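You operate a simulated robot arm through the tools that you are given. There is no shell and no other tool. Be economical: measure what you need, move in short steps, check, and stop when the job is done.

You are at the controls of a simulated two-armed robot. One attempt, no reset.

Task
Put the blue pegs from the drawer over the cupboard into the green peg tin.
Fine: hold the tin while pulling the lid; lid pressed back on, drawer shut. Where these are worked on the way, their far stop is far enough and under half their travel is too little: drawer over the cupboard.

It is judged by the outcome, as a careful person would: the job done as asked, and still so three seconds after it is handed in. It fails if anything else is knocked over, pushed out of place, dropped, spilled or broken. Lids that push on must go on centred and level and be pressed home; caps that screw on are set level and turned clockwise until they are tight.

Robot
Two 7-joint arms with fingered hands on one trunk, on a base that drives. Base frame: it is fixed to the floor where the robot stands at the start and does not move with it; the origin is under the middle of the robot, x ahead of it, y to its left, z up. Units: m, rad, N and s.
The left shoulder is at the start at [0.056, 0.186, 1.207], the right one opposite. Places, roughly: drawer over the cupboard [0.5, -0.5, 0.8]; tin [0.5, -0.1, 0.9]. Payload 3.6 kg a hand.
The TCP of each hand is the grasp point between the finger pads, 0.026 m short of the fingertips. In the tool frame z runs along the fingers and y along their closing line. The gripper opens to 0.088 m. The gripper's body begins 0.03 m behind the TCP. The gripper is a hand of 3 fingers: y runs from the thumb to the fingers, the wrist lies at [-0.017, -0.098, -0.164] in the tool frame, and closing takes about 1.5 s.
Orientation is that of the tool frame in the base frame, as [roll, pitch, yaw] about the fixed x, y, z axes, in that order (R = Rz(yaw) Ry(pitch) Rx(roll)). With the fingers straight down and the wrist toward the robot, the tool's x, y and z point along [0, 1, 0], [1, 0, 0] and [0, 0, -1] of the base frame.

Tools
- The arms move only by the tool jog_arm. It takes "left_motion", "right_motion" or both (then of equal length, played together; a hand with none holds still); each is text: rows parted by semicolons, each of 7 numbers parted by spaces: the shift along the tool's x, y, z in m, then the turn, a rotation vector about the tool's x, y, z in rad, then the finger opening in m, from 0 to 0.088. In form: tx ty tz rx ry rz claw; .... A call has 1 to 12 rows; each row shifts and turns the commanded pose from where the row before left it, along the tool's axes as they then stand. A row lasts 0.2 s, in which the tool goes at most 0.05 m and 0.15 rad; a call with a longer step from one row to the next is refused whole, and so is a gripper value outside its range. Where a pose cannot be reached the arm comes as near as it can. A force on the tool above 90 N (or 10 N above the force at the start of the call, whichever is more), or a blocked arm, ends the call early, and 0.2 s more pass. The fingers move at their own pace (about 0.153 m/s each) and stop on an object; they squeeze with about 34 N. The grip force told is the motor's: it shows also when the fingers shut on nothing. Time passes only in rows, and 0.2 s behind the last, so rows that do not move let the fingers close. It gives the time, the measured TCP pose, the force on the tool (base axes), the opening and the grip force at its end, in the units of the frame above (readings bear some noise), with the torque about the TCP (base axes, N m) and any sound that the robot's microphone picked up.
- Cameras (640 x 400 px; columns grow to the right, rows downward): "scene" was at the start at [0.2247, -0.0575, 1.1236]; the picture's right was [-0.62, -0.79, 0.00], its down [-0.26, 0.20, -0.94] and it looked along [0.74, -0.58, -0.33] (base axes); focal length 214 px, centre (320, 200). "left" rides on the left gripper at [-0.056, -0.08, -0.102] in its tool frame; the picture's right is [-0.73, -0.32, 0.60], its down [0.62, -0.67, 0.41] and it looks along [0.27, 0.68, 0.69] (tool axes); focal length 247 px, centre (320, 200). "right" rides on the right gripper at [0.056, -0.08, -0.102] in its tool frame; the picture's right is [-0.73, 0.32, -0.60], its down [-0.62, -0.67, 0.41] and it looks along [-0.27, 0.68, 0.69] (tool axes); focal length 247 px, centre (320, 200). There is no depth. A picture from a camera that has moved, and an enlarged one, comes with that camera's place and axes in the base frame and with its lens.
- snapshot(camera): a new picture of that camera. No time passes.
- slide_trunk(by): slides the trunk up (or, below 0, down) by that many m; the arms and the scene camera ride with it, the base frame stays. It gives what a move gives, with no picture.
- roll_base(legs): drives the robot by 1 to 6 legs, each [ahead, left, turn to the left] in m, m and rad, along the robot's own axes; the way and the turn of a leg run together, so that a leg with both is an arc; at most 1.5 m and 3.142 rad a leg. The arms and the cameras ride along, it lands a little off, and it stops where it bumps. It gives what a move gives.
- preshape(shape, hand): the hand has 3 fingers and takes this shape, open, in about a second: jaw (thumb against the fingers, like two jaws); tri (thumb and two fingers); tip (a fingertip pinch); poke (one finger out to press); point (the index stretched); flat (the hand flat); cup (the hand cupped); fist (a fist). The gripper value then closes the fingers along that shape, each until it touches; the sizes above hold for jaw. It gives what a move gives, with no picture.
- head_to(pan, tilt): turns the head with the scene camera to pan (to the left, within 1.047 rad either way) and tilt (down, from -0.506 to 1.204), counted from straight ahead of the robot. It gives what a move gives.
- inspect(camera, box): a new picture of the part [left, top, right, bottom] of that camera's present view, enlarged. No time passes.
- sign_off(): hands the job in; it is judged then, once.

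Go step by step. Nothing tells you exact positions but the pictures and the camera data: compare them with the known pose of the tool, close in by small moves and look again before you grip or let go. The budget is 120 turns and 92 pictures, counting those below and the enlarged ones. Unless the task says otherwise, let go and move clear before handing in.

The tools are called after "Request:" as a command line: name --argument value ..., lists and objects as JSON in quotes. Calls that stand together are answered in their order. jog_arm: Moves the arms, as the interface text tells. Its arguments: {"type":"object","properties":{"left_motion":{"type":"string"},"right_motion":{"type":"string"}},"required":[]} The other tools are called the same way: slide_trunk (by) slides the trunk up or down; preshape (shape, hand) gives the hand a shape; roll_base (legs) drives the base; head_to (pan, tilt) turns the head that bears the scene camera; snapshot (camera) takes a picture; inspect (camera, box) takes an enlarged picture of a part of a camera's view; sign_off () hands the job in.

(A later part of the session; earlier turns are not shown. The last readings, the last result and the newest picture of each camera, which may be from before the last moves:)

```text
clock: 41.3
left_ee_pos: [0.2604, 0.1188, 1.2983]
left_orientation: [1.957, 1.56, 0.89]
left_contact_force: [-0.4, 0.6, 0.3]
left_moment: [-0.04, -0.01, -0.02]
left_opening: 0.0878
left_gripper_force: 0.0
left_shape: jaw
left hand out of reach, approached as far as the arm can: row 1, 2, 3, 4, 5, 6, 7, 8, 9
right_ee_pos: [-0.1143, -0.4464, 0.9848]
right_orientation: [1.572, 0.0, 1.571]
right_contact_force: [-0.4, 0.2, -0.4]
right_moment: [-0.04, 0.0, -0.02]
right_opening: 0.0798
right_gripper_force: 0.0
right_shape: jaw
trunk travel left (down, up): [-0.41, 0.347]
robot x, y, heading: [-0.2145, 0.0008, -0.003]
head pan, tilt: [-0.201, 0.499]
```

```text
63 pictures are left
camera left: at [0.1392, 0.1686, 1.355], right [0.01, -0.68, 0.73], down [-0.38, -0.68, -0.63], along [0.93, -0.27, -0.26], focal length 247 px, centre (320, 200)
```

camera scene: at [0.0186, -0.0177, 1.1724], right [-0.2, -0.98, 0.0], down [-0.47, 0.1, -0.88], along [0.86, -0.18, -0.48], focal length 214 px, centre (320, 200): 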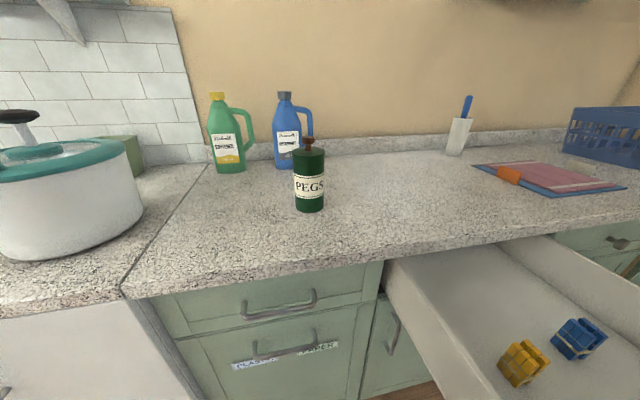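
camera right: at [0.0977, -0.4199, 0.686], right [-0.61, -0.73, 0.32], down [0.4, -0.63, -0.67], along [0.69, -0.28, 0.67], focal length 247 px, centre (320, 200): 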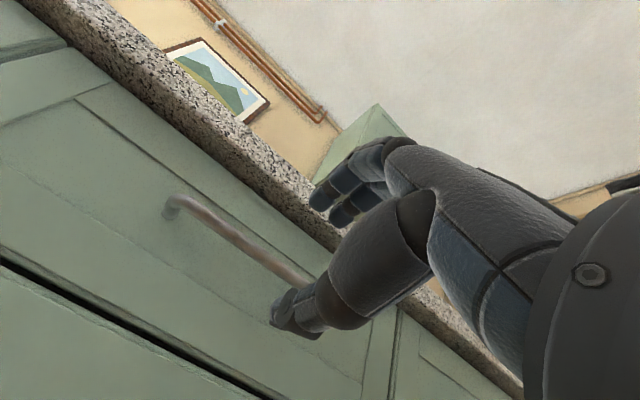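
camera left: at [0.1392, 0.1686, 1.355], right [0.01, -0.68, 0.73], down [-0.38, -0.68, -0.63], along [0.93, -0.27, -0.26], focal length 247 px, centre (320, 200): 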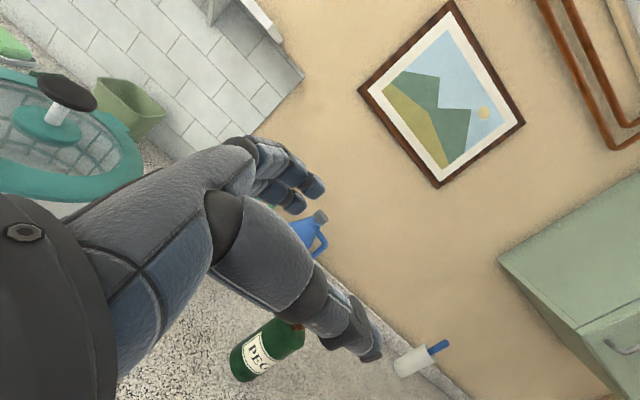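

Geometry suggests the forearm needs more room: the stance should be nearer and a bit to the left, with the trunk lower. First I'll raise the right hand and turn it fingers-down, then reposition.

Request:
jog_arm --right_motion "0 0.05 0 0 0 0 0.08; 0 0.05 0 0 0 0 0.08; 0 0.05 0.02 0.15 0 0 0.08; 0 0.05 0.02 0.15 0 0 0.08; 0 0 0 0.15 0 0 0.08; 0 0 0 0.15 0 0 0.08; 0 0 0 0.15 0 0 0.08; 0 0 0 0.15 0 0 0.08; 0 0 0 0.15 0 0 0.08; 0 0 0 0.15 0 0 0.08; 0 0 0 0.15 0 0 0.08; 0 0 0 0.15 0 0 0.08"

Request:
roll_base --legs '[[0, 0.1, 0], [0.11, 0, 0]]'

Request:
slide_trunk --by -0.1

```text
refused: row 3 steps farther than a row can; nothing moved
```

```text
clock: 43.3
left_ee_pos: [0.3718, 0.2158, 1.2989]
left_orientation: [2.102, 1.563, 1.034]
left_contact_force: [0.5, 0.5, 0.4]
left_moment: [-0.02, 0.03, -0.01]
left_opening: 0.0877
left_gripper_force: 0.1
left_shape: jaw
right_ee_pos: [-0.0041, -0.3485, 0.9864]
right_orientation: [1.574, 0.0, 1.565]
right_contact_force: [-0.2, 0.5, 1.3]
right_moment: [0.0, 0.01, 0.05]
right_opening: 0.0795
right_gripper_force: 0.1
right_shape: jaw
trunk travel left (down, up): [-0.41, 0.347]
robot x, y, heading: [-0.1046, 0.0981, -0.005]
head pan, tilt: [-0.201, 0.499]
```

```text
clock: 44.6
left_ee_pos: [0.3778, 0.2188, 1.1891]
left_orientation: [-2.43, 1.553, 2.783]
left_contact_force: [0.2, 0.7, -0.5]
left_moment: [0.04, 0.0, -0.02]
left_opening: 0.0879
left_gripper_force: 0.0
left_shape: jaw
right_ee_pos: [-0.0053, -0.3488, 0.8893]
right_orientation: [1.561, 0.001, 1.569]
right_contact_force: [1.9, -1.8, 40.2]
right_moment: [0.02, 0.28, 0.03]
right_opening: 0.0363
right_gripper_force: 0.1
right_shape: jaw
trunk travel left (down, up): [-0.31, 0.447]
robot x, y, heading: [-0.102, 0.0986, -0.007]
head pan, tilt: [-0.201, 0.499]
```

The refused move let the right hand settle onto the drawer-front's top edge at 40 N. I'll lift it off straight away and check the drawer.

Request:
jog_arm --right_motion "0 0.03 0 0 0 0 0.08; 0 0.045 0 0 0 0 0.08; 0 0.045 0 0 0 0 0.08; 0 0.045 0 0 0 0 0.08; 0 0 0 0 0 0 0.08"

Request:
head_to --pan -0.7 --tilt 0.6

Request:
snapshot --camera "scene"

```text
clock: 45.8
left_ee_pos: [0.3778, 0.2164, 1.1883]
left_orientation: [-2.412, 1.552, 2.801]
left_contact_force: [-0.9, -0.9, 0.8]
left_moment: [0.03, 0.0, -0.04]
left_opening: 0.088
left_gripper_force: 0.0
left_shape: jaw
right_ee_pos: [0.0484, -0.3042, 0.9471]
right_orientation: [1.574, 0.0, 1.567]
right_contact_force: [0.4, 0.7, 0.1]
right_moment: [-0.02, 0.01, 0.03]
right_opening: 0.0798
right_gripper_force: 0.0
right_shape: jaw
right hand out of reach, approached as far as the arm can: row 1, 2, 3, 4
trunk travel left (down, up): [-0.31, 0.447]
robot x, y, heading: [-0.1036, 0.1005, -0.004]
head pan, tilt: [-0.201, 0.499]
```

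```text
clock: 46.7
left_ee_pos: [0.3783, 0.2167, 1.1895]
left_orientation: [-2.445, 1.551, 2.767]
left_contact_force: [1.1, 0.8, 0.1]
left_moment: [0.01, 0.01, -0.02]
left_opening: 0.0876
left_gripper_force: 0.0
left_shape: jaw
right_ee_pos: [0.0487, -0.3051, 0.9464]
right_orientation: [1.573, 0.0, 1.566]
right_contact_force: [-0.2, -0.2, 0.6]
right_moment: [-0.03, 0.0, -0.01]
right_opening: 0.08
right_gripper_force: 0.1
right_shape: jaw
trunk travel left (down, up): [-0.31, 0.447]
robot x, y, heading: [-0.1005, 0.1025, 0.004]
head pan, tilt: [-0.7, 0.6]
```

```text
62 pictures are left
camera scene: at [0.1201, 0.0413, 1.0561], right [-0.65, -0.76, 0.0], down [-0.43, 0.37, -0.83], along [0.63, -0.53, -0.56], focal length 214 px, centre (320, 200)
```

scene: 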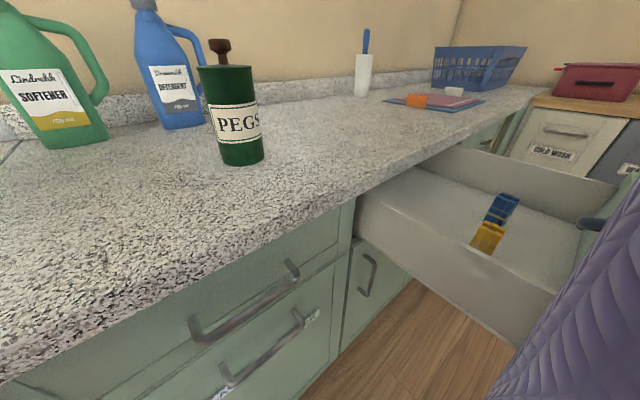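

The drawer is still fully out and both peg bundles are standing. Now I'll bring the left hand down to the tin pre-grasp.

Request:
jog_arm --left_motion "0.0313 -0.01 0.0243 0 0 0 0.088; 0.0313 -0.01 0.0243 0 0 0 0.088; 0.0313 -0.01 0.0243 0 0 0 0.088; 0.0313 -0.01 0.0243 0 0 0 0.088; 0.0313 -0.01 0.0243 0 0 0 0.088; 0.0313 -0.01 0.0243 0 0 0 0.088; 0.0313 -0.01 0.0243 0 0 0 0.088; 0 0 0 0 0 0 0.088"

Request:
head_to --pan -0.2 --tilt 0.5

Request:
snapshot --camera "scene"

Request:
snapshot --camera "left"

```text
clock: 47.5
left_ee_pos: [0.4038, 0.2205, 1.1421]
left_orientation: [2.052, 1.323, 1.039]
left_contact_force: [0.3, 0.4, 0.0]
left_moment: [-0.03, -0.01, 0.02]
left_opening: 0.088
left_gripper_force: 0.1
left_shape: jaw
left hand out of reach, approached as far as the arm can: row 1, 2, 3
right_ee_pos: [0.0477, -0.3044, 0.9457]
right_orientation: [1.572, 0.0, 1.566]
right_contact_force: [-0.1, 0.0, 0.6]
right_moment: [-0.03, -0.02, 0.0]
right_opening: 0.0797
right_gripper_force: 0.0
right_shape: jaw
trunk travel left (down, up): [-0.31, 0.447]
robot x, y, heading: [-0.1036, 0.1009, -0.011]
head pan, tilt: [-0.7, 0.6]
stopped in row 3 (left hand): the arm was blocked; the commanded pose is now the measured one
```

```text
clock: 48.4
left_ee_pos: [0.4037, 0.2206, 1.1413]
left_orientation: [2.053, 1.326, 1.04]
left_contact_force: [0.1, 0.0, -0.4]
left_moment: [-0.04, 0.02, 0.01]
left_opening: 0.0879
left_gripper_force: 0.0
left_shape: jaw
right_ee_pos: [0.049, -0.3051, 0.9457]
right_orientation: [1.572, 0.0, 1.568]
right_contact_force: [0.3, 0.6, -0.6]
right_moment: [0.02, -0.02, 0.0]
right_opening: 0.0799
right_gripper_force: 0.1
right_shape: jaw
trunk travel left (down, up): [-0.31, 0.447]
robot x, y, heading: [-0.1036, 0.1006, -0.005]
head pan, tilt: [-0.201, 0.499]
```

```text
61 pictures are left
camera scene: at [0.1416, 0.08, 1.0652], right [-0.2, -0.98, 0.0], down [-0.47, 0.1, -0.88], along [0.86, -0.18, -0.48], focal length 214 px, centre (320, 200)
```

scene: 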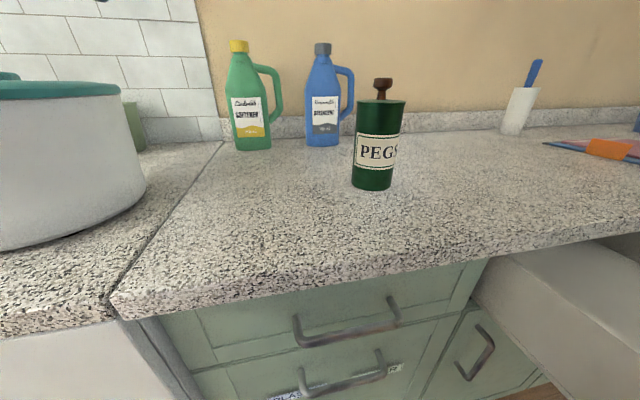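

```text
60 pictures are left
camera left: at [0.275, 0.2539, 1.1913], right [-0.04, -0.82, 0.58], down [-0.26, -0.55, -0.79], along [0.96, -0.18, -0.19], focal length 247 px, centre (320, 200)
```

left: 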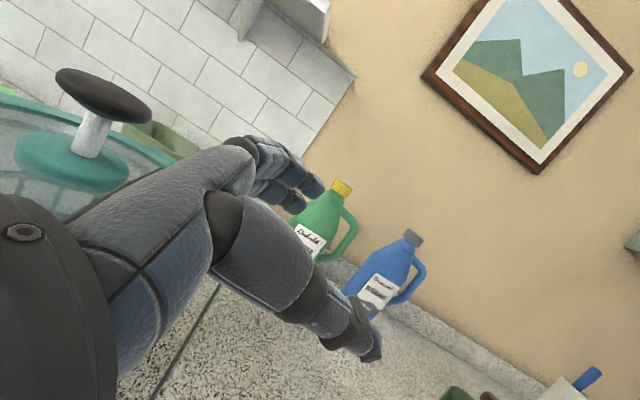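

Both hands are cramped close to the body. I'll turn both back to fingers-down and step back. Then I'll take the left hand to the tin side first and tilt it there.

Request:
jog_arm --left_motion "0 0 0 0 0.15 0 0.088; 0 0 0 0 0.15 0 0.088; 0 0 0 0 0.15 0 0.088; 0 0 0 0 0.15 0 0.088; 0 0 0 0 0.15 0 0.088; 0 0 0 0 0.15 0 0.088; 0 0 0 0 0.15 0 0.088; 0 0 0 0 0.15 0 0.088; 0 0 0 0 0.15 0 0.088; 0 0 0 0 0.10 0 0.088; 0 0 0 0 0 0 0.088" --right_motion "0 0 0.0 0.15 0 0 0.08; 0 0 0.0 0.15 0 0 0.08; 0 0 0 0.15 0 0 0.08; 0 0 0 0.15 0 0 0.08; 0 0 0 0.15 0 0 0.08; 0 0 0 0.15 0 0 0.08; 0 0 0 0.15 0 0 0.08; 0 0 0 0.15 0 0 0.08; 0 0 0 0.15 0 0 0.08; 0 0 0 0.15 0 0 0.08; 0 0 0 0.07 0 0 0.08"

```text
clock: 48.8
left_ee_pos: [0.4082, 0.2736, 1.1075]
left_orientation: [2.422, 1.065, 1.475]
left_contact_force: [0.3, 0.0, 0.4]
left_moment: [-0.03, -0.01, -0.01]
left_opening: 0.0879
left_gripper_force: 0.0
left_shape: jaw
left hand out of reach, approached as far as the arm can: row 1, 2
right_ee_pos: [0.0516, -0.3013, 0.9402]
right_orientation: [1.697, -0.001, 1.57]
right_contact_force: [-1.1, -0.2, 0.4]
right_moment: [-0.01, 0.0, 0.02]
right_opening: 0.0798
right_gripper_force: 0.0
right_shape: jaw
right hand out of reach, approached as far as the arm can: row 1, 2
trunk travel left (down, up): [-0.31, 0.447]
robot x, y, heading: [-0.1076, 0.1002, -0.007]
head pan, tilt: [-0.201, 0.499]
stopped in row 2 (left hand): the arm was blocked; the commanded pose is now the measured one
```

Request:
head_to --pan 0.4 --tilt 0.4

Request:
snapshot --camera "scene"

Request:
snapshot --camera "left"

```text
clock: 49.8
left_ee_pos: [0.4099, 0.2725, 1.1084]
left_orientation: [2.415, 1.067, 1.467]
left_contact_force: [0.0, -0.2, -1.0]
left_moment: [0.0, 0.01, -0.04]
left_opening: 0.0879
left_gripper_force: 0.0
left_shape: jaw
right_ee_pos: [0.0504, -0.2995, 0.9412]
right_orientation: [1.7, -0.001, 1.566]
right_contact_force: [0.3, -0.3, 0.1]
right_moment: [0.02, 0.02, 0.02]
right_opening: 0.0797
right_gripper_force: 0.0
right_shape: jaw
trunk travel left (down, up): [-0.31, 0.447]
robot x, y, heading: [-0.1036, 0.1014, -0.003]
head pan, tilt: [0.4, 0.4]
```

```text
59 pictures are left
camera scene: at [0.138, 0.1344, 1.0743], right [0.39, -0.92, 0.0], down [-0.36, -0.15, -0.92], along [0.85, 0.36, -0.39], focal length 214 px, centre (320, 200)
```

scene: 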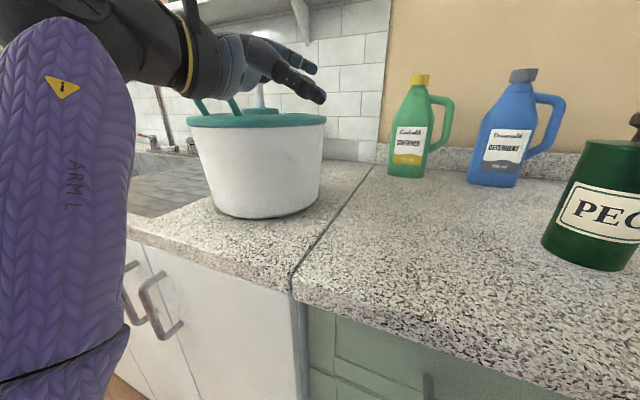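

```text
58 pictures are left
camera left: at [0.2811, 0.279, 1.1694], right [0.06, -0.94, 0.33], down [-0.26, -0.33, -0.91], along [0.96, -0.03, -0.27], focal length 247 px, centre (320, 200)
```

left: 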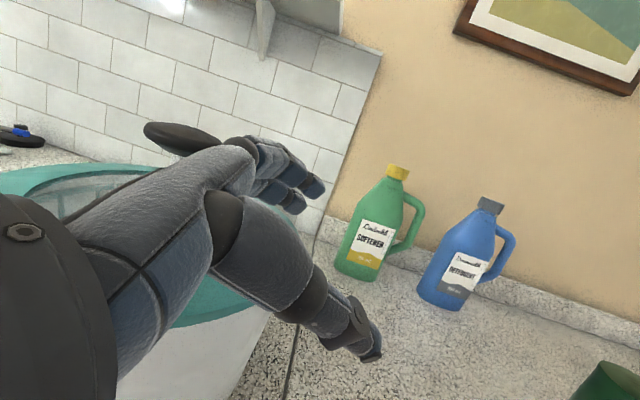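

The left hand is close above the pot, so I'll raise the trunk first, then step back and right to get clear.

Request:
slide_trunk --by 0.12

Request:
roll_base --legs '[[-0.12, 0, 0], [0, -0.07, 0]]'

Request:
jog_arm --left_motion "0 0 0 0 0.12 0 0.088; 0 0 0 0 0.12 0 0.088; 0 0 0 0 0.12 0 0.088; 0 0 0 0 0.12 0 0.088; 0 0 0 0 0.12 0 0.088; 0 0 0 0 0 0 0.088"

```text
clock: 51.3
left_ee_pos: [0.408, 0.2711, 1.2281]
left_orientation: [2.424, 1.072, 1.473]
left_contact_force: [0.2, -0.2, -0.5]
left_moment: [0.02, 0.0, 0.01]
left_opening: 0.088
left_gripper_force: 0.1
left_shape: jaw
right_ee_pos: [0.0518, -0.3002, 1.0604]
right_orientation: [1.702, -0.001, 1.568]
right_contact_force: [-0.3, -0.6, 0.3]
right_moment: [0.02, 0.0, -0.02]
right_opening: 0.0797
right_gripper_force: 0.1
right_shape: jaw
trunk travel left (down, up): [-0.43, 0.327]
robot x, y, heading: [-0.1026, 0.1, -0.001]
head pan, tilt: [0.4, 0.4]
```

```text
clock: 53.1
left_ee_pos: [0.2897, 0.2022, 1.2268]
left_orientation: [2.423, 1.068, 1.476]
left_contact_force: [0.0, 0.3, 0.6]
left_moment: [0.03, 0.02, -0.01]
left_opening: 0.0877
left_gripper_force: 0.2
left_shape: jaw
right_ee_pos: [-0.0664, -0.3717, 1.0602]
right_orientation: [1.698, -0.002, 1.569]
right_contact_force: [0.4, 0.1, -0.5]
right_moment: [0.02, -0.02, 0.02]
right_opening: 0.0798
right_gripper_force: 0.1
right_shape: jaw
trunk travel left (down, up): [-0.43, 0.327]
robot x, y, heading: [-0.2213, 0.0253, 0.002]
head pan, tilt: [0.4, 0.4]
```

```text
clock: 54.5
left_ee_pos: [0.2812, 0.2576, 1.186]
left_orientation: [2.763, 0.545, 1.929]
left_contact_force: [-0.3, 0.6, -0.1]
left_moment: [0.01, -0.02, 0.02]
left_opening: 0.0879
left_gripper_force: 0.0
left_shape: jaw
left hand out of reach, approached as far as the arm can: row 1, 2, 3
right_ee_pos: [-0.0656, -0.3697, 1.0608]
right_orientation: [1.7, -0.001, 1.57]
right_contact_force: [0.1, 0.1, 0.1]
right_moment: [0.0, 0.03, 0.0]
right_opening: 0.0799
right_gripper_force: 0.1
right_shape: jaw
trunk travel left (down, up): [-0.43, 0.327]
robot x, y, heading: [-0.2221, 0.0265, 0.002]
head pan, tilt: [0.4, 0.4]
```

Request:
jog_arm --left_motion "-0.0207 -0.0084 0.0346 0 0 0 0.088; -0.0207 -0.0084 0.0346 0 0 0 0.088; -0.0207 -0.0084 0.0346 0 0 0 0.088; -0.0207 -0.0084 0.0346 0 0 0 0.088; -0.0207 -0.0084 0.0346 0 0 0 0.088; -0.0207 -0.0084 0.0346 0 0 0 0.088; -0.0207 -0.0084 0.0346 0 0 0 0.088; 0 0 0 0 0 0 0.088"

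Request:
slide_trunk --by -0.08

Request:
head_to --pan -0.1 --tilt 0.4

Request:
snapshot --camera "scene"

```text
clock: 56.3
left_ee_pos: [0.4034, 0.0342, 1.0473]
left_orientation: [2.762, 0.547, 1.926]
left_contact_force: [-0.6, -0.8, 0.6]
left_moment: [0.02, -0.03, 0.01]
left_opening: 0.0877
left_gripper_force: 0.1
left_shape: jaw
right_ee_pos: [-0.0668, -0.3692, 1.0602]
right_orientation: [1.701, 0.0, 1.57]
right_contact_force: [1.0, 0.4, 0.1]
right_moment: [-0.01, 0.01, -0.01]
right_opening: 0.0799
right_gripper_force: 0.1
right_shape: jaw
trunk travel left (down, up): [-0.43, 0.327]
robot x, y, heading: [-0.2229, 0.0324, 0.001]
head pan, tilt: [0.4, 0.4]
```

```text
clock: 57.5
left_ee_pos: [0.402, 0.0338, 0.9707]
left_orientation: [2.76, 0.546, 1.925]
left_contact_force: [-0.3, -0.8, 0.4]
left_moment: [-0.01, -0.04, -0.01]
left_opening: 0.0878
left_gripper_force: 0.0
left_shape: jaw
right_ee_pos: [-0.0672, -0.37, 0.9817]
right_orientation: [1.699, -0.001, 1.571]
right_contact_force: [-0.4, -0.4, -0.1]
right_moment: [0.0, -0.01, 0.01]
right_opening: 0.0795
right_gripper_force: 0.0
right_shape: jaw
trunk travel left (down, up): [-0.35, 0.407]
robot x, y, heading: [-0.2255, 0.0307, -0.003]
head pan, tilt: [0.4, 0.4]
```

```text
clock: 58.4
left_ee_pos: [0.4037, 0.0339, 0.9684]
left_orientation: [2.762, 0.548, 1.927]
left_contact_force: [-0.4, -0.9, -0.9]
left_moment: [0.02, 0.05, -0.04]
left_opening: 0.0878
left_gripper_force: 0.2
left_shape: jaw
right_ee_pos: [-0.0663, -0.3694, 0.9801]
right_orientation: [1.701, -0.001, 1.57]
right_contact_force: [-0.1, -1.0, 0.7]
right_moment: [0.01, 0.03, -0.01]
right_opening: 0.0799
right_gripper_force: 0.1
right_shape: jaw
trunk travel left (down, up): [-0.35, 0.407]
robot x, y, heading: [-0.2166, 0.0332, -0.001]
head pan, tilt: [-0.099, 0.4]
```

```text
57 pictures are left
camera scene: at [0.0202, 0.0198, 1.1175], right [-0.1, -1.0, 0.0], down [-0.39, 0.04, -0.92], along [0.92, -0.09, -0.39], focal length 214 px, centre (320, 200)
```

scene: 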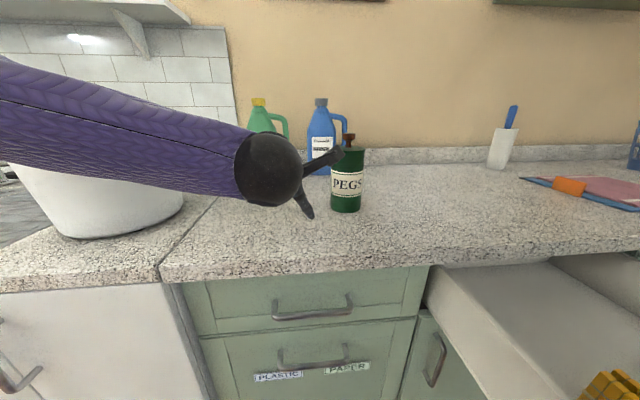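

The elbow now sits out to the left and clear, with the left hand beside the tin. I'll level the fingers in place.

Request:
jog_arm --left_motion "0 0 0 0.0243 -0.1237 -0.0346 0.088; 0 0 0 0.0243 -0.1237 -0.0346 0.088; 0 0 0 0.0243 -0.1237 -0.0346 0.088; 0 0 0 0.0243 -0.1237 -0.0346 0.088; 0 0 0 0.0243 -0.1237 -0.0346 0.088; 0 0 0 0.0243 -0.1237 -0.0346 0.088; 0 0 0 0.0243 -0.1237 -0.0346 0.088; 0 0 0 0.0243 -0.1237 -0.0346 0.088; 0 0 0 0 0 0 0.088"

Request:
snapshot --camera "scene"

Request:
snapshot --camera "left"

```text
clock: 60.4
left_ee_pos: [0.3694, -0.1107, 1.1098]
left_orientation: [-2.153, 1.553, 3.125]
left_contact_force: [0.1, 0.7, 1.4]
left_moment: [0.0, 0.02, 0.02]
left_opening: 0.0879
left_gripper_force: 0.1
left_shape: jaw
left hand out of reach, approached as far as the arm can: row 3, 4, 5, 6, 7, 8
right_ee_pos: [-0.065, -0.3703, 0.9807]
right_orientation: [1.7, -0.001, 1.569]
right_contact_force: [0.5, 0.1, -0.2]
right_moment: [0.01, -0.04, -0.03]
right_opening: 0.0798
right_gripper_force: 0.2
right_shape: jaw
trunk travel left (down, up): [-0.35, 0.407]
robot x, y, heading: [-0.2236, 0.0256, -0.004]
head pan, tilt: [-0.099, 0.4]
```

```text
56 pictures are left
camera scene: at [0.0203, 0.0195, 1.1175], right [-0.1, -1.0, 0.0], down [-0.39, 0.04, -0.92], along [0.92, -0.09, -0.39], focal length 214 px, centre (320, 200)
```

scene: 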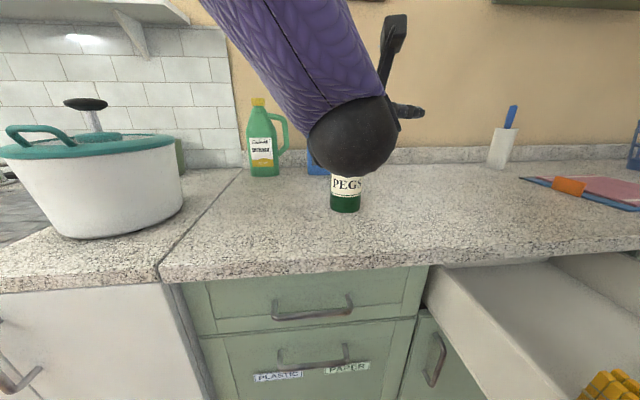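

```text
55 pictures are left
camera left: at [0.2481, -0.0678, 1.17], right [0.07, -0.68, 0.73], down [-0.35, -0.7, -0.62], along [0.93, -0.22, -0.29], focal length 247 px, centre (320, 200)
```

left: 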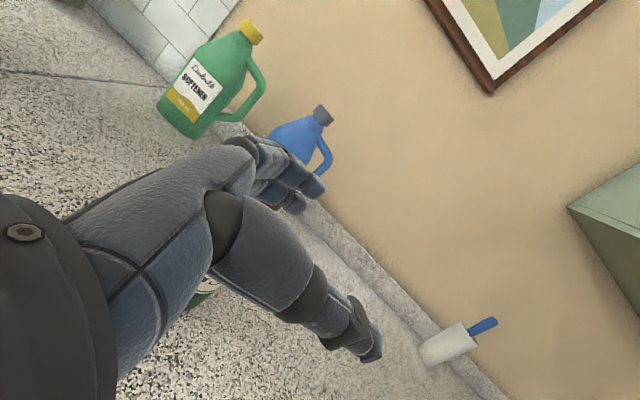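

The arm can't level the fingers from this elbow-high posture, and it drifted; the tin wasn't touched. I'll retreat and tilt the fingers down again. Then I'll lower the trunk so the forearm comes in flatter.

Request:
jog_arm --left_motion "0 0 -0.04 0 0.1 0 0.088; 0 0 -0.04 0 0.1 0 0.088; 0 0 -0.04 0 0.1 0 0.088; 0 0 0 0 0.13 0 0.088; 0 0 0 0 0.13 0 0.088; 0 0 0 0 0.13 0 0.088; 0 0 0 0 0 0 0.088"

```text
clock: 62.0
left_ee_pos: [0.3062, -0.0093, 1.1233]
left_orientation: [-3.118, 0.87, 2.155]
left_contact_force: [0.0, -0.4, -0.3]
left_moment: [-0.01, -0.05, 0.0]
left_opening: 0.0881
left_gripper_force: 0.0
left_shape: jaw
right_ee_pos: [-0.0666, -0.3699, 0.9811]
right_orientation: [1.7, 0.0, 1.571]
right_contact_force: [0.6, 0.4, -0.1]
right_moment: [-0.04, 0.0, 0.01]
right_opening: 0.0797
right_gripper_force: 0.1
right_shape: jaw
trunk travel left (down, up): [-0.35, 0.407]
robot x, y, heading: [-0.2244, 0.0265, -0.001]
head pan, tilt: [-0.099, 0.4]
```

Now I'll move the right hand forward and up over the drawer, then turn it fingers-down, so the trunk can come down safely.

Request:
jog_arm --right_motion "-0.01 0.025 0.035 0 0 0 0.08; -0.01 0.025 0.035 0 0 0 0.08; -0.01 0.025 0.035 0 0 0 0.08; -0.01 0.025 0.035 0.1 0 0 0.08; 0 0 0 0.15 0 0 0.08; 0 0 0 0.15 0 0 0.08; 0 0 0 0.15 0 0 0.08; 0 0 0 0.15 0 0 0.08; 0 0 0 0.15 0 0 0.08; 0 0 0 0.15 0 0 0.08; 0 0 0 0.15 0 0 0.08; 0 0 0 0.15 0 0 0.08"

Request:
jog_arm --right_motion "0 0 0 0.14 0 0 0.08; 0 0 0 0 0 0 0.08"

```text
clock: 64.6
left_ee_pos: [0.307, -0.0107, 1.1229]
left_orientation: [-3.115, 0.87, 2.158]
left_contact_force: [-0.1, -0.4, 0.6]
left_moment: [-0.02, 0.0, -0.01]
left_opening: 0.0877
left_gripper_force: 0.0
left_shape: jaw
right_ee_pos: [0.0973, -0.4168, 1.0402]
right_orientation: [3.0, 0.001, 1.572]
right_contact_force: [0.8, 0.1, -0.3]
right_moment: [0.0, 0.02, 0.0]
right_opening: 0.0798
right_gripper_force: 0.0
right_shape: jaw
right hand out of reach, approached as far as the arm can: row 1, 2, 8, 9
trunk travel left (down, up): [-0.35, 0.407]
robot x, y, heading: [-0.2236, 0.0296, -0.001]
head pan, tilt: [-0.099, 0.4]
```

```text
clock: 65.2
left_ee_pos: [0.3052, -0.0105, 1.123]
left_orientation: [-3.121, 0.869, 2.153]
left_contact_force: [-0.1, -0.3, 1.0]
left_moment: [0.02, 0.02, 0.03]
left_opening: 0.0881
left_gripper_force: 0.1
left_shape: jaw
right_ee_pos: [0.0954, -0.4181, 1.04]
right_orientation: [3.138, -0.002, 1.571]
right_contact_force: [1.1, -1.1, -0.5]
right_moment: [-0.01, -0.04, 0.0]
right_opening: 0.08
right_gripper_force: 0.0
right_shape: jaw
trunk travel left (down, up): [-0.35, 0.407]
robot x, y, heading: [-0.225, 0.0281, -0.002]
head pan, tilt: [-0.099, 0.4]
```

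Request:
slide_trunk --by -0.12

Request:
jog_arm --left_motion "0 0 0 0 -0.1 0 0.088; 0 0 0 0 -0.1 0 0.088; 0 0 0 0 -0.1 0 0.088; 0 0 0 0 -0.1 0 0.088; 0 0 0 0 0 0 0.088"

Request:
snapshot --camera "left"

Request:
snapshot --camera "scene"

```text
clock: 66.7
left_ee_pos: [0.3053, -0.01, 1.0038]
left_orientation: [-3.118, 0.87, 2.156]
left_contact_force: [-0.2, 0.3, 0.0]
left_moment: [0.03, -0.02, -0.01]
left_opening: 0.0878
left_gripper_force: 0.1
left_shape: jaw
right_ee_pos: [0.0951, -0.416, 0.9225]
right_orientation: [3.137, 0.001, 1.571]
right_contact_force: [-0.8, -0.3, -0.4]
right_moment: [-0.01, -0.01, 0.01]
right_opening: 0.0799
right_gripper_force: 0.2
right_shape: jaw
trunk travel left (down, up): [-0.23, 0.527]
robot x, y, heading: [-0.2249, 0.0268, -0.001]
head pan, tilt: [-0.099, 0.4]
```

```text
clock: 67.9
left_ee_pos: [0.3069, -0.0098, 1.0043]
left_orientation: [-3.086, 1.27, 2.193]
left_contact_force: [0.1, 0.6, 0.5]
left_moment: [-0.01, 0.03, 0.0]
left_opening: 0.0877
left_gripper_force: 0.0
left_shape: jaw
right_ee_pos: [0.0966, -0.4164, 0.9212]
right_orientation: [3.139, 0.002, 1.571]
right_contact_force: [0.0, -0.1, 0.5]
right_moment: [0.01, 0.01, -0.04]
right_opening: 0.0802
right_gripper_force: 0.1
right_shape: jaw
trunk travel left (down, up): [-0.23, 0.527]
robot x, y, heading: [-0.2219, 0.0292, 0.004]
head pan, tilt: [-0.099, 0.4]
```

```text
54 pictures are left
camera left: at [0.1967, 0.0169, 1.09], right [0.16, -0.83, 0.53], down [-0.46, -0.54, -0.71], along [0.87, -0.13, -0.47], focal length 247 px, centre (320, 200)
```

left: 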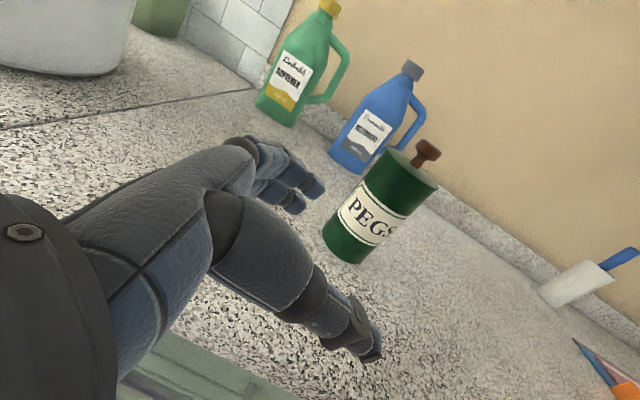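

```text
53 pictures are left
camera scene: at [0.0405, 0.0204, 0.9868], right [-0.1, -1.0, 0.0], down [-0.39, 0.04, -0.92], along [0.92, -0.09, -0.39], focal length 214 px, centre (320, 200)
```

scene: 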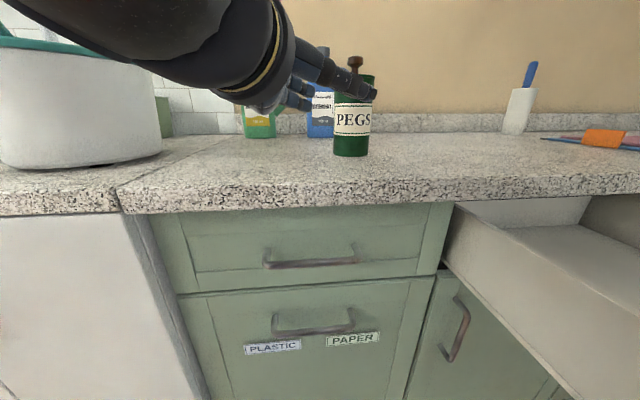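

The left hand tracks well now, tilted only 17° down. I'll level it more and line it up with the tin at a safe stand-off.

Request:
jog_arm --left_motion "0 0 0 0 -0.1 0 0.088; 0 0 0 0 -0.1 0 0.088; 0.0075 0.025 0.012 0 0 0 0.088; 0.0075 0.025 0.012 0 0 0 0.088; 0.0075 0.025 0.012 0 0 0 0.088; 0.0075 0.025 0.012 0 0 0 0.088; 0 0 0 0 0 0 0.088"

Request:
snapshot --camera "left"

Request:
inspect --camera "scene" --box '[240, 20, 440, 180]'

```text
clock: 69.5
left_ee_pos: [0.3789, -0.0538, 0.9992]
left_orientation: [-2.986, 1.467, 2.302]
left_contact_force: [-0.3, -0.3, -0.2]
left_moment: [0.0, -0.01, -0.02]
left_opening: 0.0881
left_gripper_force: 0.2
left_shape: jaw
left hand out of reach, approached as far as the arm can: row 3, 4, 5, 6
right_ee_pos: [0.0949, -0.418, 0.9211]
right_orientation: [3.136, -0.001, 1.572]
right_contact_force: [0.5, -0.7, 0.4]
right_moment: [-0.01, 0.0, 0.01]
right_opening: 0.0799
right_gripper_force: 0.1
right_shape: jaw
trunk travel left (down, up): [-0.23, 0.527]
robot x, y, heading: [-0.2233, 0.0305, -0.001]
head pan, tilt: [-0.099, 0.4]
```

```text
52 pictures are left
camera left: at [0.2603, -0.0168, 1.0677], right [0.11, -0.73, 0.67], down [-0.38, -0.66, -0.65], along [0.92, -0.18, -0.35], focal length 247 px, centre (320, 200)
```

left: 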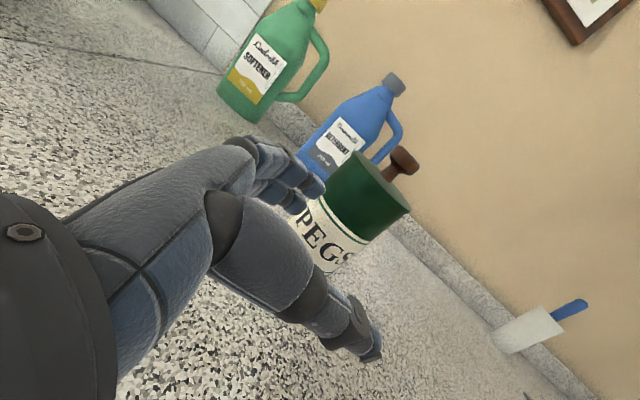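

```text
2.50 times, centred on (340, 100) of scene
camera zoom: at [0.0399, 0.0197, 0.9871], right [-0.1, -1.0, 0.0], down [-0.39, 0.04, -0.92], along [0.92, -0.09, -0.39], focal length 536 px, centre (270, 450)
```

zoom: 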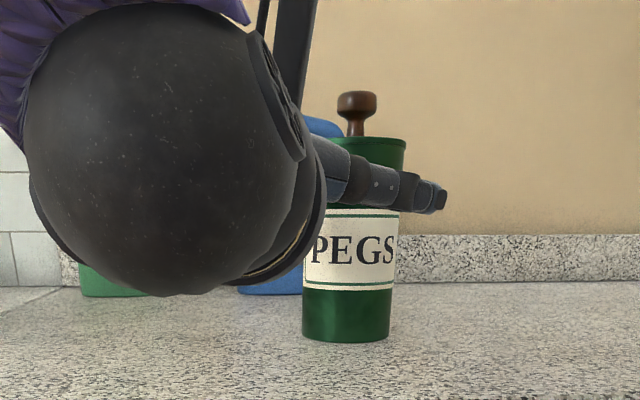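

The arm shifts more predictably when the base carries it. I'll lower the trunk slightly and drive the base so the left hand lines up with the tin along its finger axis.

Request:
slide_trunk --by -0.025

Request:
roll_base --legs '[[0, 0.06, 0], [0.036, 0, 0]]'

Request:
snapshot --camera "left"

Request:
snapshot --camera "scene"

```text
clock: 70.2
left_ee_pos: [0.38, -0.0524, 0.9748]
left_orientation: [-3.004, 1.468, 2.278]
left_contact_force: [0.0, 0.1, 0.0]
left_moment: [-0.02, -0.02, -0.01]
left_opening: 0.0877
left_gripper_force: 0.1
left_shape: jaw
right_ee_pos: [0.0993, -0.4174, 0.8939]
right_orientation: [-3.132, -0.003, 1.574]
right_contact_force: [-0.6, 0.2, -0.3]
right_moment: [-0.01, -0.03, -0.01]
right_opening: 0.0801
right_gripper_force: 0.1
right_shape: jaw
trunk travel left (down, up): [-0.205, 0.552]
robot x, y, heading: [-0.2225, 0.0338, 0.002]
head pan, tilt: [-0.099, 0.4]
```

```text
clock: 71.7
left_ee_pos: [0.417, 0.0076, 0.9732]
left_orientation: [-2.952, 1.466, 2.33]
left_contact_force: [0.5, -0.6, -1.0]
left_moment: [0.01, -0.01, -0.01]
left_opening: 0.0878
left_gripper_force: 0.0
left_shape: jaw
right_ee_pos: [0.1363, -0.3576, 0.8916]
right_orientation: [-3.128, -0.003, 1.572]
right_contact_force: [0.4, -0.2, 0.1]
right_moment: [0.01, 0.02, -0.03]
right_opening: 0.0801
right_gripper_force: 0.1
right_shape: jaw
trunk travel left (down, up): [-0.205, 0.552]
robot x, y, heading: [-0.1897, 0.0912, 0.002]
head pan, tilt: [-0.099, 0.4]
```

```text
50 pictures are left
camera left: at [0.2983, 0.0452, 1.0418], right [0.1, -0.73, 0.67], down [-0.38, -0.66, -0.65], along [0.92, -0.19, -0.35], focal length 247 px, centre (320, 200)
```

left: 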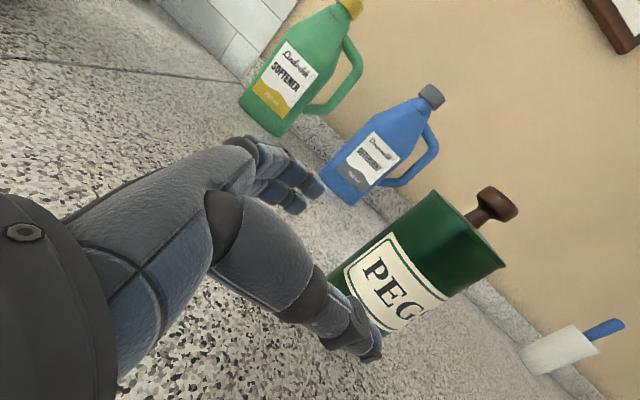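

```text
49 pictures are left
camera scene: at [0.082, 0.0801, 0.9591], right [-0.1, -1.0, 0.0], down [-0.39, 0.04, -0.92], along [0.92, -0.09, -0.39], focal length 214 px, centre (320, 200)
```

scene: 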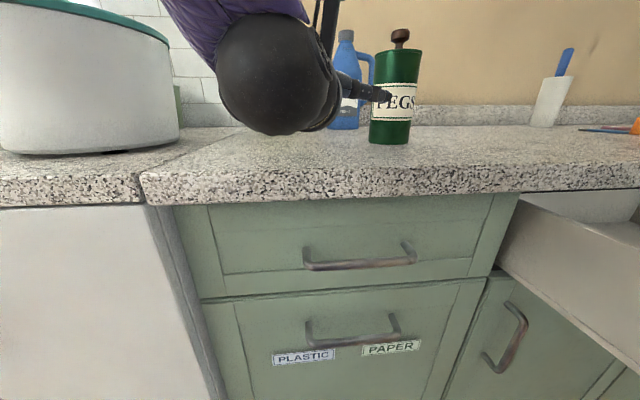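

Projection shows the jaw axis passes within a couple of mm of the tin's axis. I'll advance part way and check tracking.

Request:
jog_arm --left_motion "0 0 0.015 0 0 0 0.088; 0 0 0.015 0 0 0 0.088; 0 0 0 0 0 0 0.088"

```text
clock: 72.5
left_ee_pos: [0.4317, -0.0174, 0.9709]
left_orientation: [-2.987, 1.466, 2.296]
left_contact_force: [0.0, -0.8, -0.6]
left_moment: [0.0, 0.0, -0.01]
left_opening: 0.0879
left_gripper_force: 0.2
left_shape: jaw
right_ee_pos: [0.1367, -0.3586, 0.8925]
right_orientation: [-3.132, -0.005, 1.572]
right_contact_force: [-0.4, 0.5, 0.1]
right_moment: [0.06, 0.0, 0.01]
right_opening: 0.0799
right_gripper_force: 0.1
right_shape: jaw
trunk travel left (down, up): [-0.205, 0.552]
robot x, y, heading: [-0.1873, 0.0888, -0.004]
head pan, tilt: [-0.099, 0.4]
```

Request:
jog_arm --left_motion "0 0 0.015 0 0 0 0.088; 0 0 0.015 0 0 0 0.088; 0 0 0 0 0 0 0.088"

Request:
snapshot --camera "left"

Request:
inspect --camera "scene" --box '[280, 10, 480, 160]'

```text
clock: 73.3
left_ee_pos: [0.4482, -0.0431, 0.9683]
left_orientation: [-2.988, 1.466, 2.293]
left_contact_force: [-0.4, 0.2, 0.5]
left_moment: [-0.03, 0.0, 0.0]
left_opening: 0.0879
left_gripper_force: 0.1
left_shape: jaw
right_ee_pos: [0.135, -0.3591, 0.8931]
right_orientation: [-3.131, -0.003, 1.572]
right_contact_force: [0.3, -0.4, -0.3]
right_moment: [0.0, -0.04, -0.03]
right_opening: 0.0799
right_gripper_force: 0.0
right_shape: jaw
trunk travel left (down, up): [-0.205, 0.552]
robot x, y, heading: [-0.1897, 0.0881, -0.001]
head pan, tilt: [-0.099, 0.4]
```

```text
48 pictures are left
camera left: at [0.3295, -0.0055, 1.0362], right [0.1, -0.73, 0.67], down [-0.38, -0.66, -0.65], along [0.92, -0.19, -0.35], focal length 247 px, centre (320, 200)
```

left: 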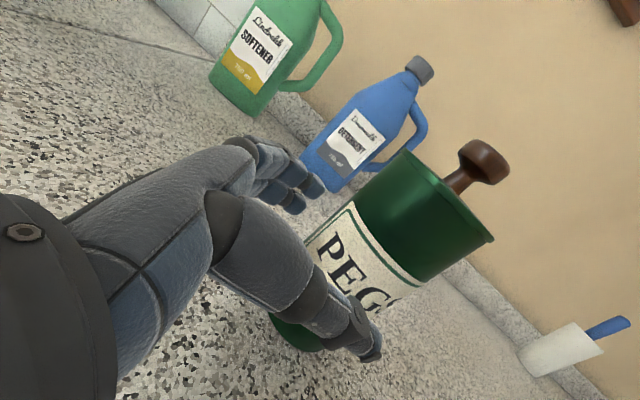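

```text
2.67 times, centred on (380, 85) of scene
camera zoom: at [0.0808, 0.0801, 0.9596], right [-0.1, -1.0, 0.0], down [-0.39, 0.04, -0.92], along [0.92, -0.09, -0.39], focal length 572 px, centre (160, 507)
```

zoom: 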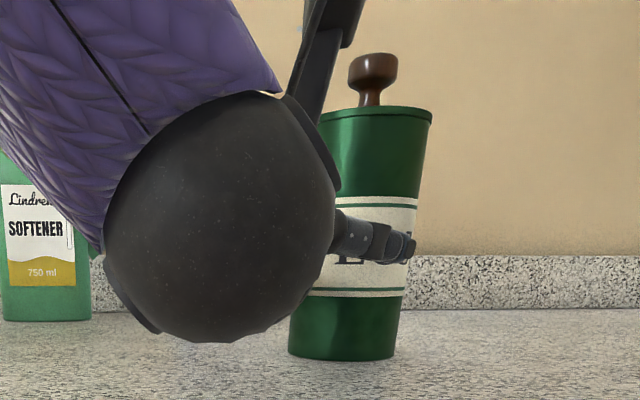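

The thumb is passing along the near side and the fingers along the far side. I'll advance the last 0.028 m and close.

Request:
jog_arm --left_motion "0 0 0.014 0 0 0 0.088; 0 0 0.014 0 0 0 0.088; 0 0 0 0 0 0 0.088"

Request:
snapshot --camera "left"

```text
clock: 74.1
left_ee_pos: [0.463, -0.0665, 0.9653]
left_orientation: [-2.977, 1.466, 2.304]
left_contact_force: [0.4, -0.1, -0.6]
left_moment: [0.0, 0.03, 0.0]
left_opening: 0.0879
left_gripper_force: 0.0
left_shape: jaw
right_ee_pos: [0.1348, -0.3585, 0.8927]
right_orientation: [-3.131, -0.004, 1.573]
right_contact_force: [-0.8, -0.4, 0.6]
right_moment: [0.0, 0.01, -0.03]
right_opening: 0.0801
right_gripper_force: 0.0
right_shape: jaw
trunk travel left (down, up): [-0.205, 0.552]
robot x, y, heading: [-0.1893, 0.0902, -0.001]
head pan, tilt: [-0.099, 0.4]
```

```text
46 pictures are left
camera left: at [0.345, -0.0287, 1.0327], right [0.1, -0.73, 0.67], down [-0.38, -0.66, -0.65], along [0.92, -0.19, -0.35], focal length 247 px, centre (320, 200)
```

left: 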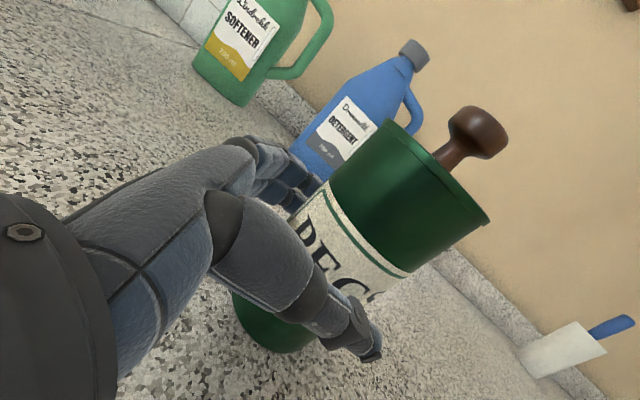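

The tin sits centred in the jaw, so I'll close the left hand on it.

Request:
jog_arm --left_motion "0 0 0 0 0 0 0.06; 0 0 0 0 0 0 0.05; 0 0 0 0 0 0 0.04; 0 0 0 0 0 0 0.04; 0 0 0 0 0 0 0.04; 0 0 0 0 0 0 0.04" --right_motion "0 0 -0.04 0 0 0 0.06; 0 0 -0.04 0 0 0 0.06; 0 0 -0.04 0 0 0 0.06; 0 0 -0.04 0 0 0 0.06; 0 0 -0.04 0 0 0 0.06; 0 0 0 0 0 0 0.06"

Request:
head_to --pan -0.35 --tilt 0.15

Request:
snapshot --camera "scene"

Request:
snapshot --camera "left"

```text
clock: 75.5
left_ee_pos: [0.4631, -0.0666, 0.9641]
left_orientation: [-2.976, 1.469, 2.307]
left_contact_force: [-0.1, 0.5, 1.8]
left_moment: [-0.08, 0.09, -0.01]
left_opening: 0.0614
left_gripper_force: 33.7
left_shape: jaw
right_ee_pos: [0.1395, -0.3579, 1.095]
right_orientation: [-3.132, -0.003, 1.574]
right_contact_force: [0.2, -0.4, 0.5]
right_moment: [0.01, -0.01, 0.02]
right_opening: 0.0603
right_gripper_force: 0.0
right_shape: jaw
right hand out of reach, approached as far as the arm can: row 1
trunk travel left (down, up): [-0.205, 0.552]
robot x, y, heading: [-0.1867, 0.0908, -0.003]
head pan, tilt: [-0.099, 0.4]
```

```text
clock: 76.2
left_ee_pos: [0.4635, -0.0659, 0.9646]
left_orientation: [-2.98, 1.467, 2.303]
left_contact_force: [-0.1, 0.4, 1.4]
left_moment: [-0.05, 0.06, -0.02]
left_opening: 0.0613
left_gripper_force: 34.0
left_shape: jaw
right_ee_pos: [0.1389, -0.36, 1.0947]
right_orientation: [-3.131, -0.003, 1.572]
right_contact_force: [-0.2, 0.5, -0.6]
right_moment: [-0.01, 0.0, 0.0]
right_opening: 0.0604
right_gripper_force: 0.1
right_shape: jaw
trunk travel left (down, up): [-0.205, 0.552]
robot x, y, heading: [-0.1876, 0.0852, -0.0]
head pan, tilt: [-0.351, 0.15]
```

```text
45 pictures are left
camera scene: at [0.0757, 0.0575, 0.9828], right [-0.34, -0.94, 0.0], down [-0.14, 0.05, -0.99], along [0.93, -0.34, -0.15], focal length 214 px, centre (320, 200)
```

scene: 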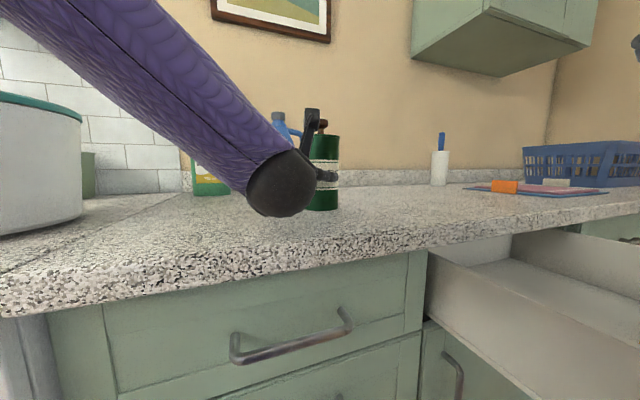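

```text
44 pictures are left
camera left: at [0.3448, -0.0286, 1.0328], right [0.1, -0.73, 0.67], down [-0.38, -0.66, -0.65], along [0.92, -0.19, -0.35], focal length 247 px, centre (320, 200)
```

left: 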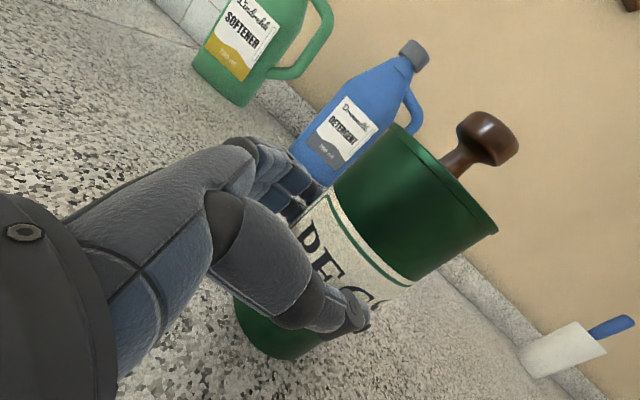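

The tin is held firmly upright. Now I'll bring the right hand over toward the knob, tilted slightly forward, to a stand-off above it.

Request:
jog_arm --right_motion "0 0 -0.045 0 0 0 0.06; 0 0 -0.03 0 0 0 0.06; 0.03 0.03 0 -0.065 0 0 0.06; 0.03 0.03 0 -0.065 0 0 0.06; 0.03 0.03 0 -0.065 0 0 0.06; 0.03 0.03 0 -0.065 0 0 0.06; 0.03 0.03 0 0 0 0 0.06; 0.03 0.03 0 0 0 0 0.06; 0.03 0.03 0 0 0 0 0.06; 0 0 0 0 0 0 0.06"

Request:
snapshot --camera "right"

```text
clock: 78.5
left_ee_pos: [0.4632, -0.0669, 0.9642]
left_orientation: [-3.0, 1.467, 2.281]
left_contact_force: [0.0, 0.4, 1.0]
left_moment: [-0.09, 0.06, -0.01]
left_opening: 0.0612
left_gripper_force: 34.3
left_shape: jaw
right_ee_pos: [0.3444, -0.1482, 1.1992]
right_orientation: [2.892, -0.004, 1.573]
right_contact_force: [0.2, 0.5, 0.1]
right_moment: [-0.03, 0.03, 0.0]
right_opening: 0.0603
right_gripper_force: 0.1
right_shape: jaw
trunk travel left (down, up): [-0.205, 0.552]
robot x, y, heading: [-0.1877, 0.0894, 0.003]
head pan, tilt: [-0.351, 0.15]
```

```text
43 pictures are left
camera right: at [0.2427, -0.094, 1.2796], right [0.16, -0.74, 0.66], down [-0.54, -0.62, -0.56], along [0.83, -0.26, -0.5], focal length 247 px, centre (320, 200)
```

right: 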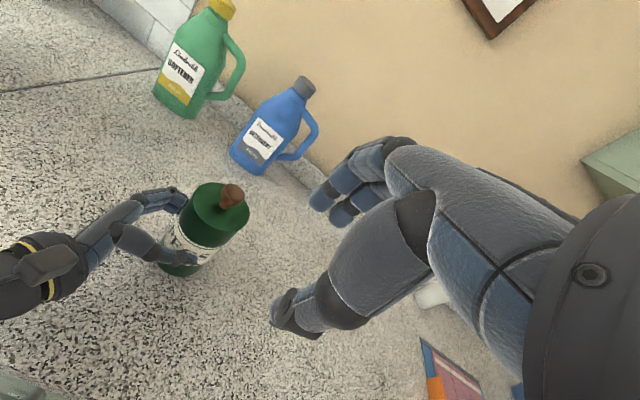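

The knob is at about (0.477, -0.089, top 1.067). I'll go to a stand-off 6 cm above the grip point.

Request:
jog_arm --right_motion "0.0148 0.0237 0.0236 0 0 0 0.06; 0.0148 0.0237 0.0236 0 0 0 0.06; 0.0148 0.0237 0.0236 0 0 0 0.06; 0.0148 0.0237 0.0236 0 0 0 0.06; 0 0 0 0 0 0 0.06"

Request:
snapshot --camera "right"

Request:
inspect --camera "scene" --box '[240, 40, 420, 220]'

```text
clock: 79.7
left_ee_pos: [0.4636, -0.0653, 0.9649]
left_orientation: [-2.973, 1.468, 2.31]
left_contact_force: [-0.1, 0.0, 1.6]
left_moment: [-0.07, 0.05, 0.02]
left_opening: 0.0611
left_gripper_force: 34.0
left_shape: jaw
right_ee_pos: [0.4598, -0.0907, 1.1325]
right_orientation: [2.892, -0.004, 1.572]
right_contact_force: [-0.3, 0.6, -0.8]
right_moment: [0.0, -0.01, 0.02]
right_opening: 0.0602
right_gripper_force: 0.0
right_shape: jaw
trunk travel left (down, up): [-0.205, 0.552]
robot x, y, heading: [-0.1877, 0.0887, 0.0]
head pan, tilt: [-0.351, 0.15]
```

```text
42 pictures are left
camera right: at [0.3579, -0.0356, 1.2119], right [0.16, -0.74, 0.66], down [-0.54, -0.62, -0.56], along [0.82, -0.27, -0.5], focal length 247 px, centre (320, 200)
```

right: 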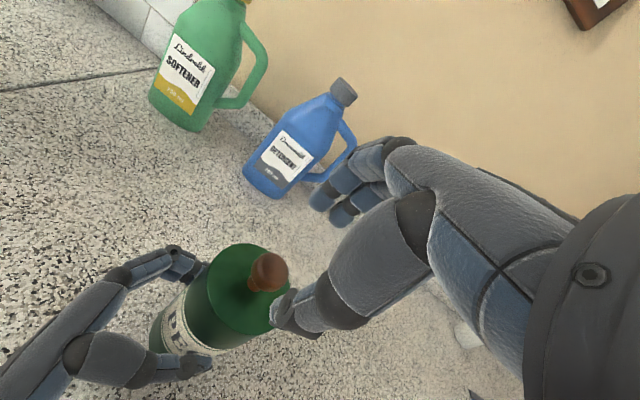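

```text
2.22 times, centred on (330, 130) of scene
camera zoom: at [0.0756, 0.0574, 0.9829], right [-0.34, -0.94, 0.0], down [-0.14, 0.05, -0.99], along [0.93, -0.34, -0.15], focal length 477 px, centre (298, 356)
```

zoom: 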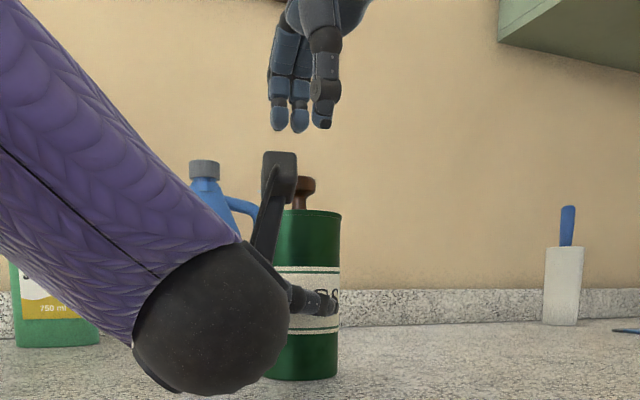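

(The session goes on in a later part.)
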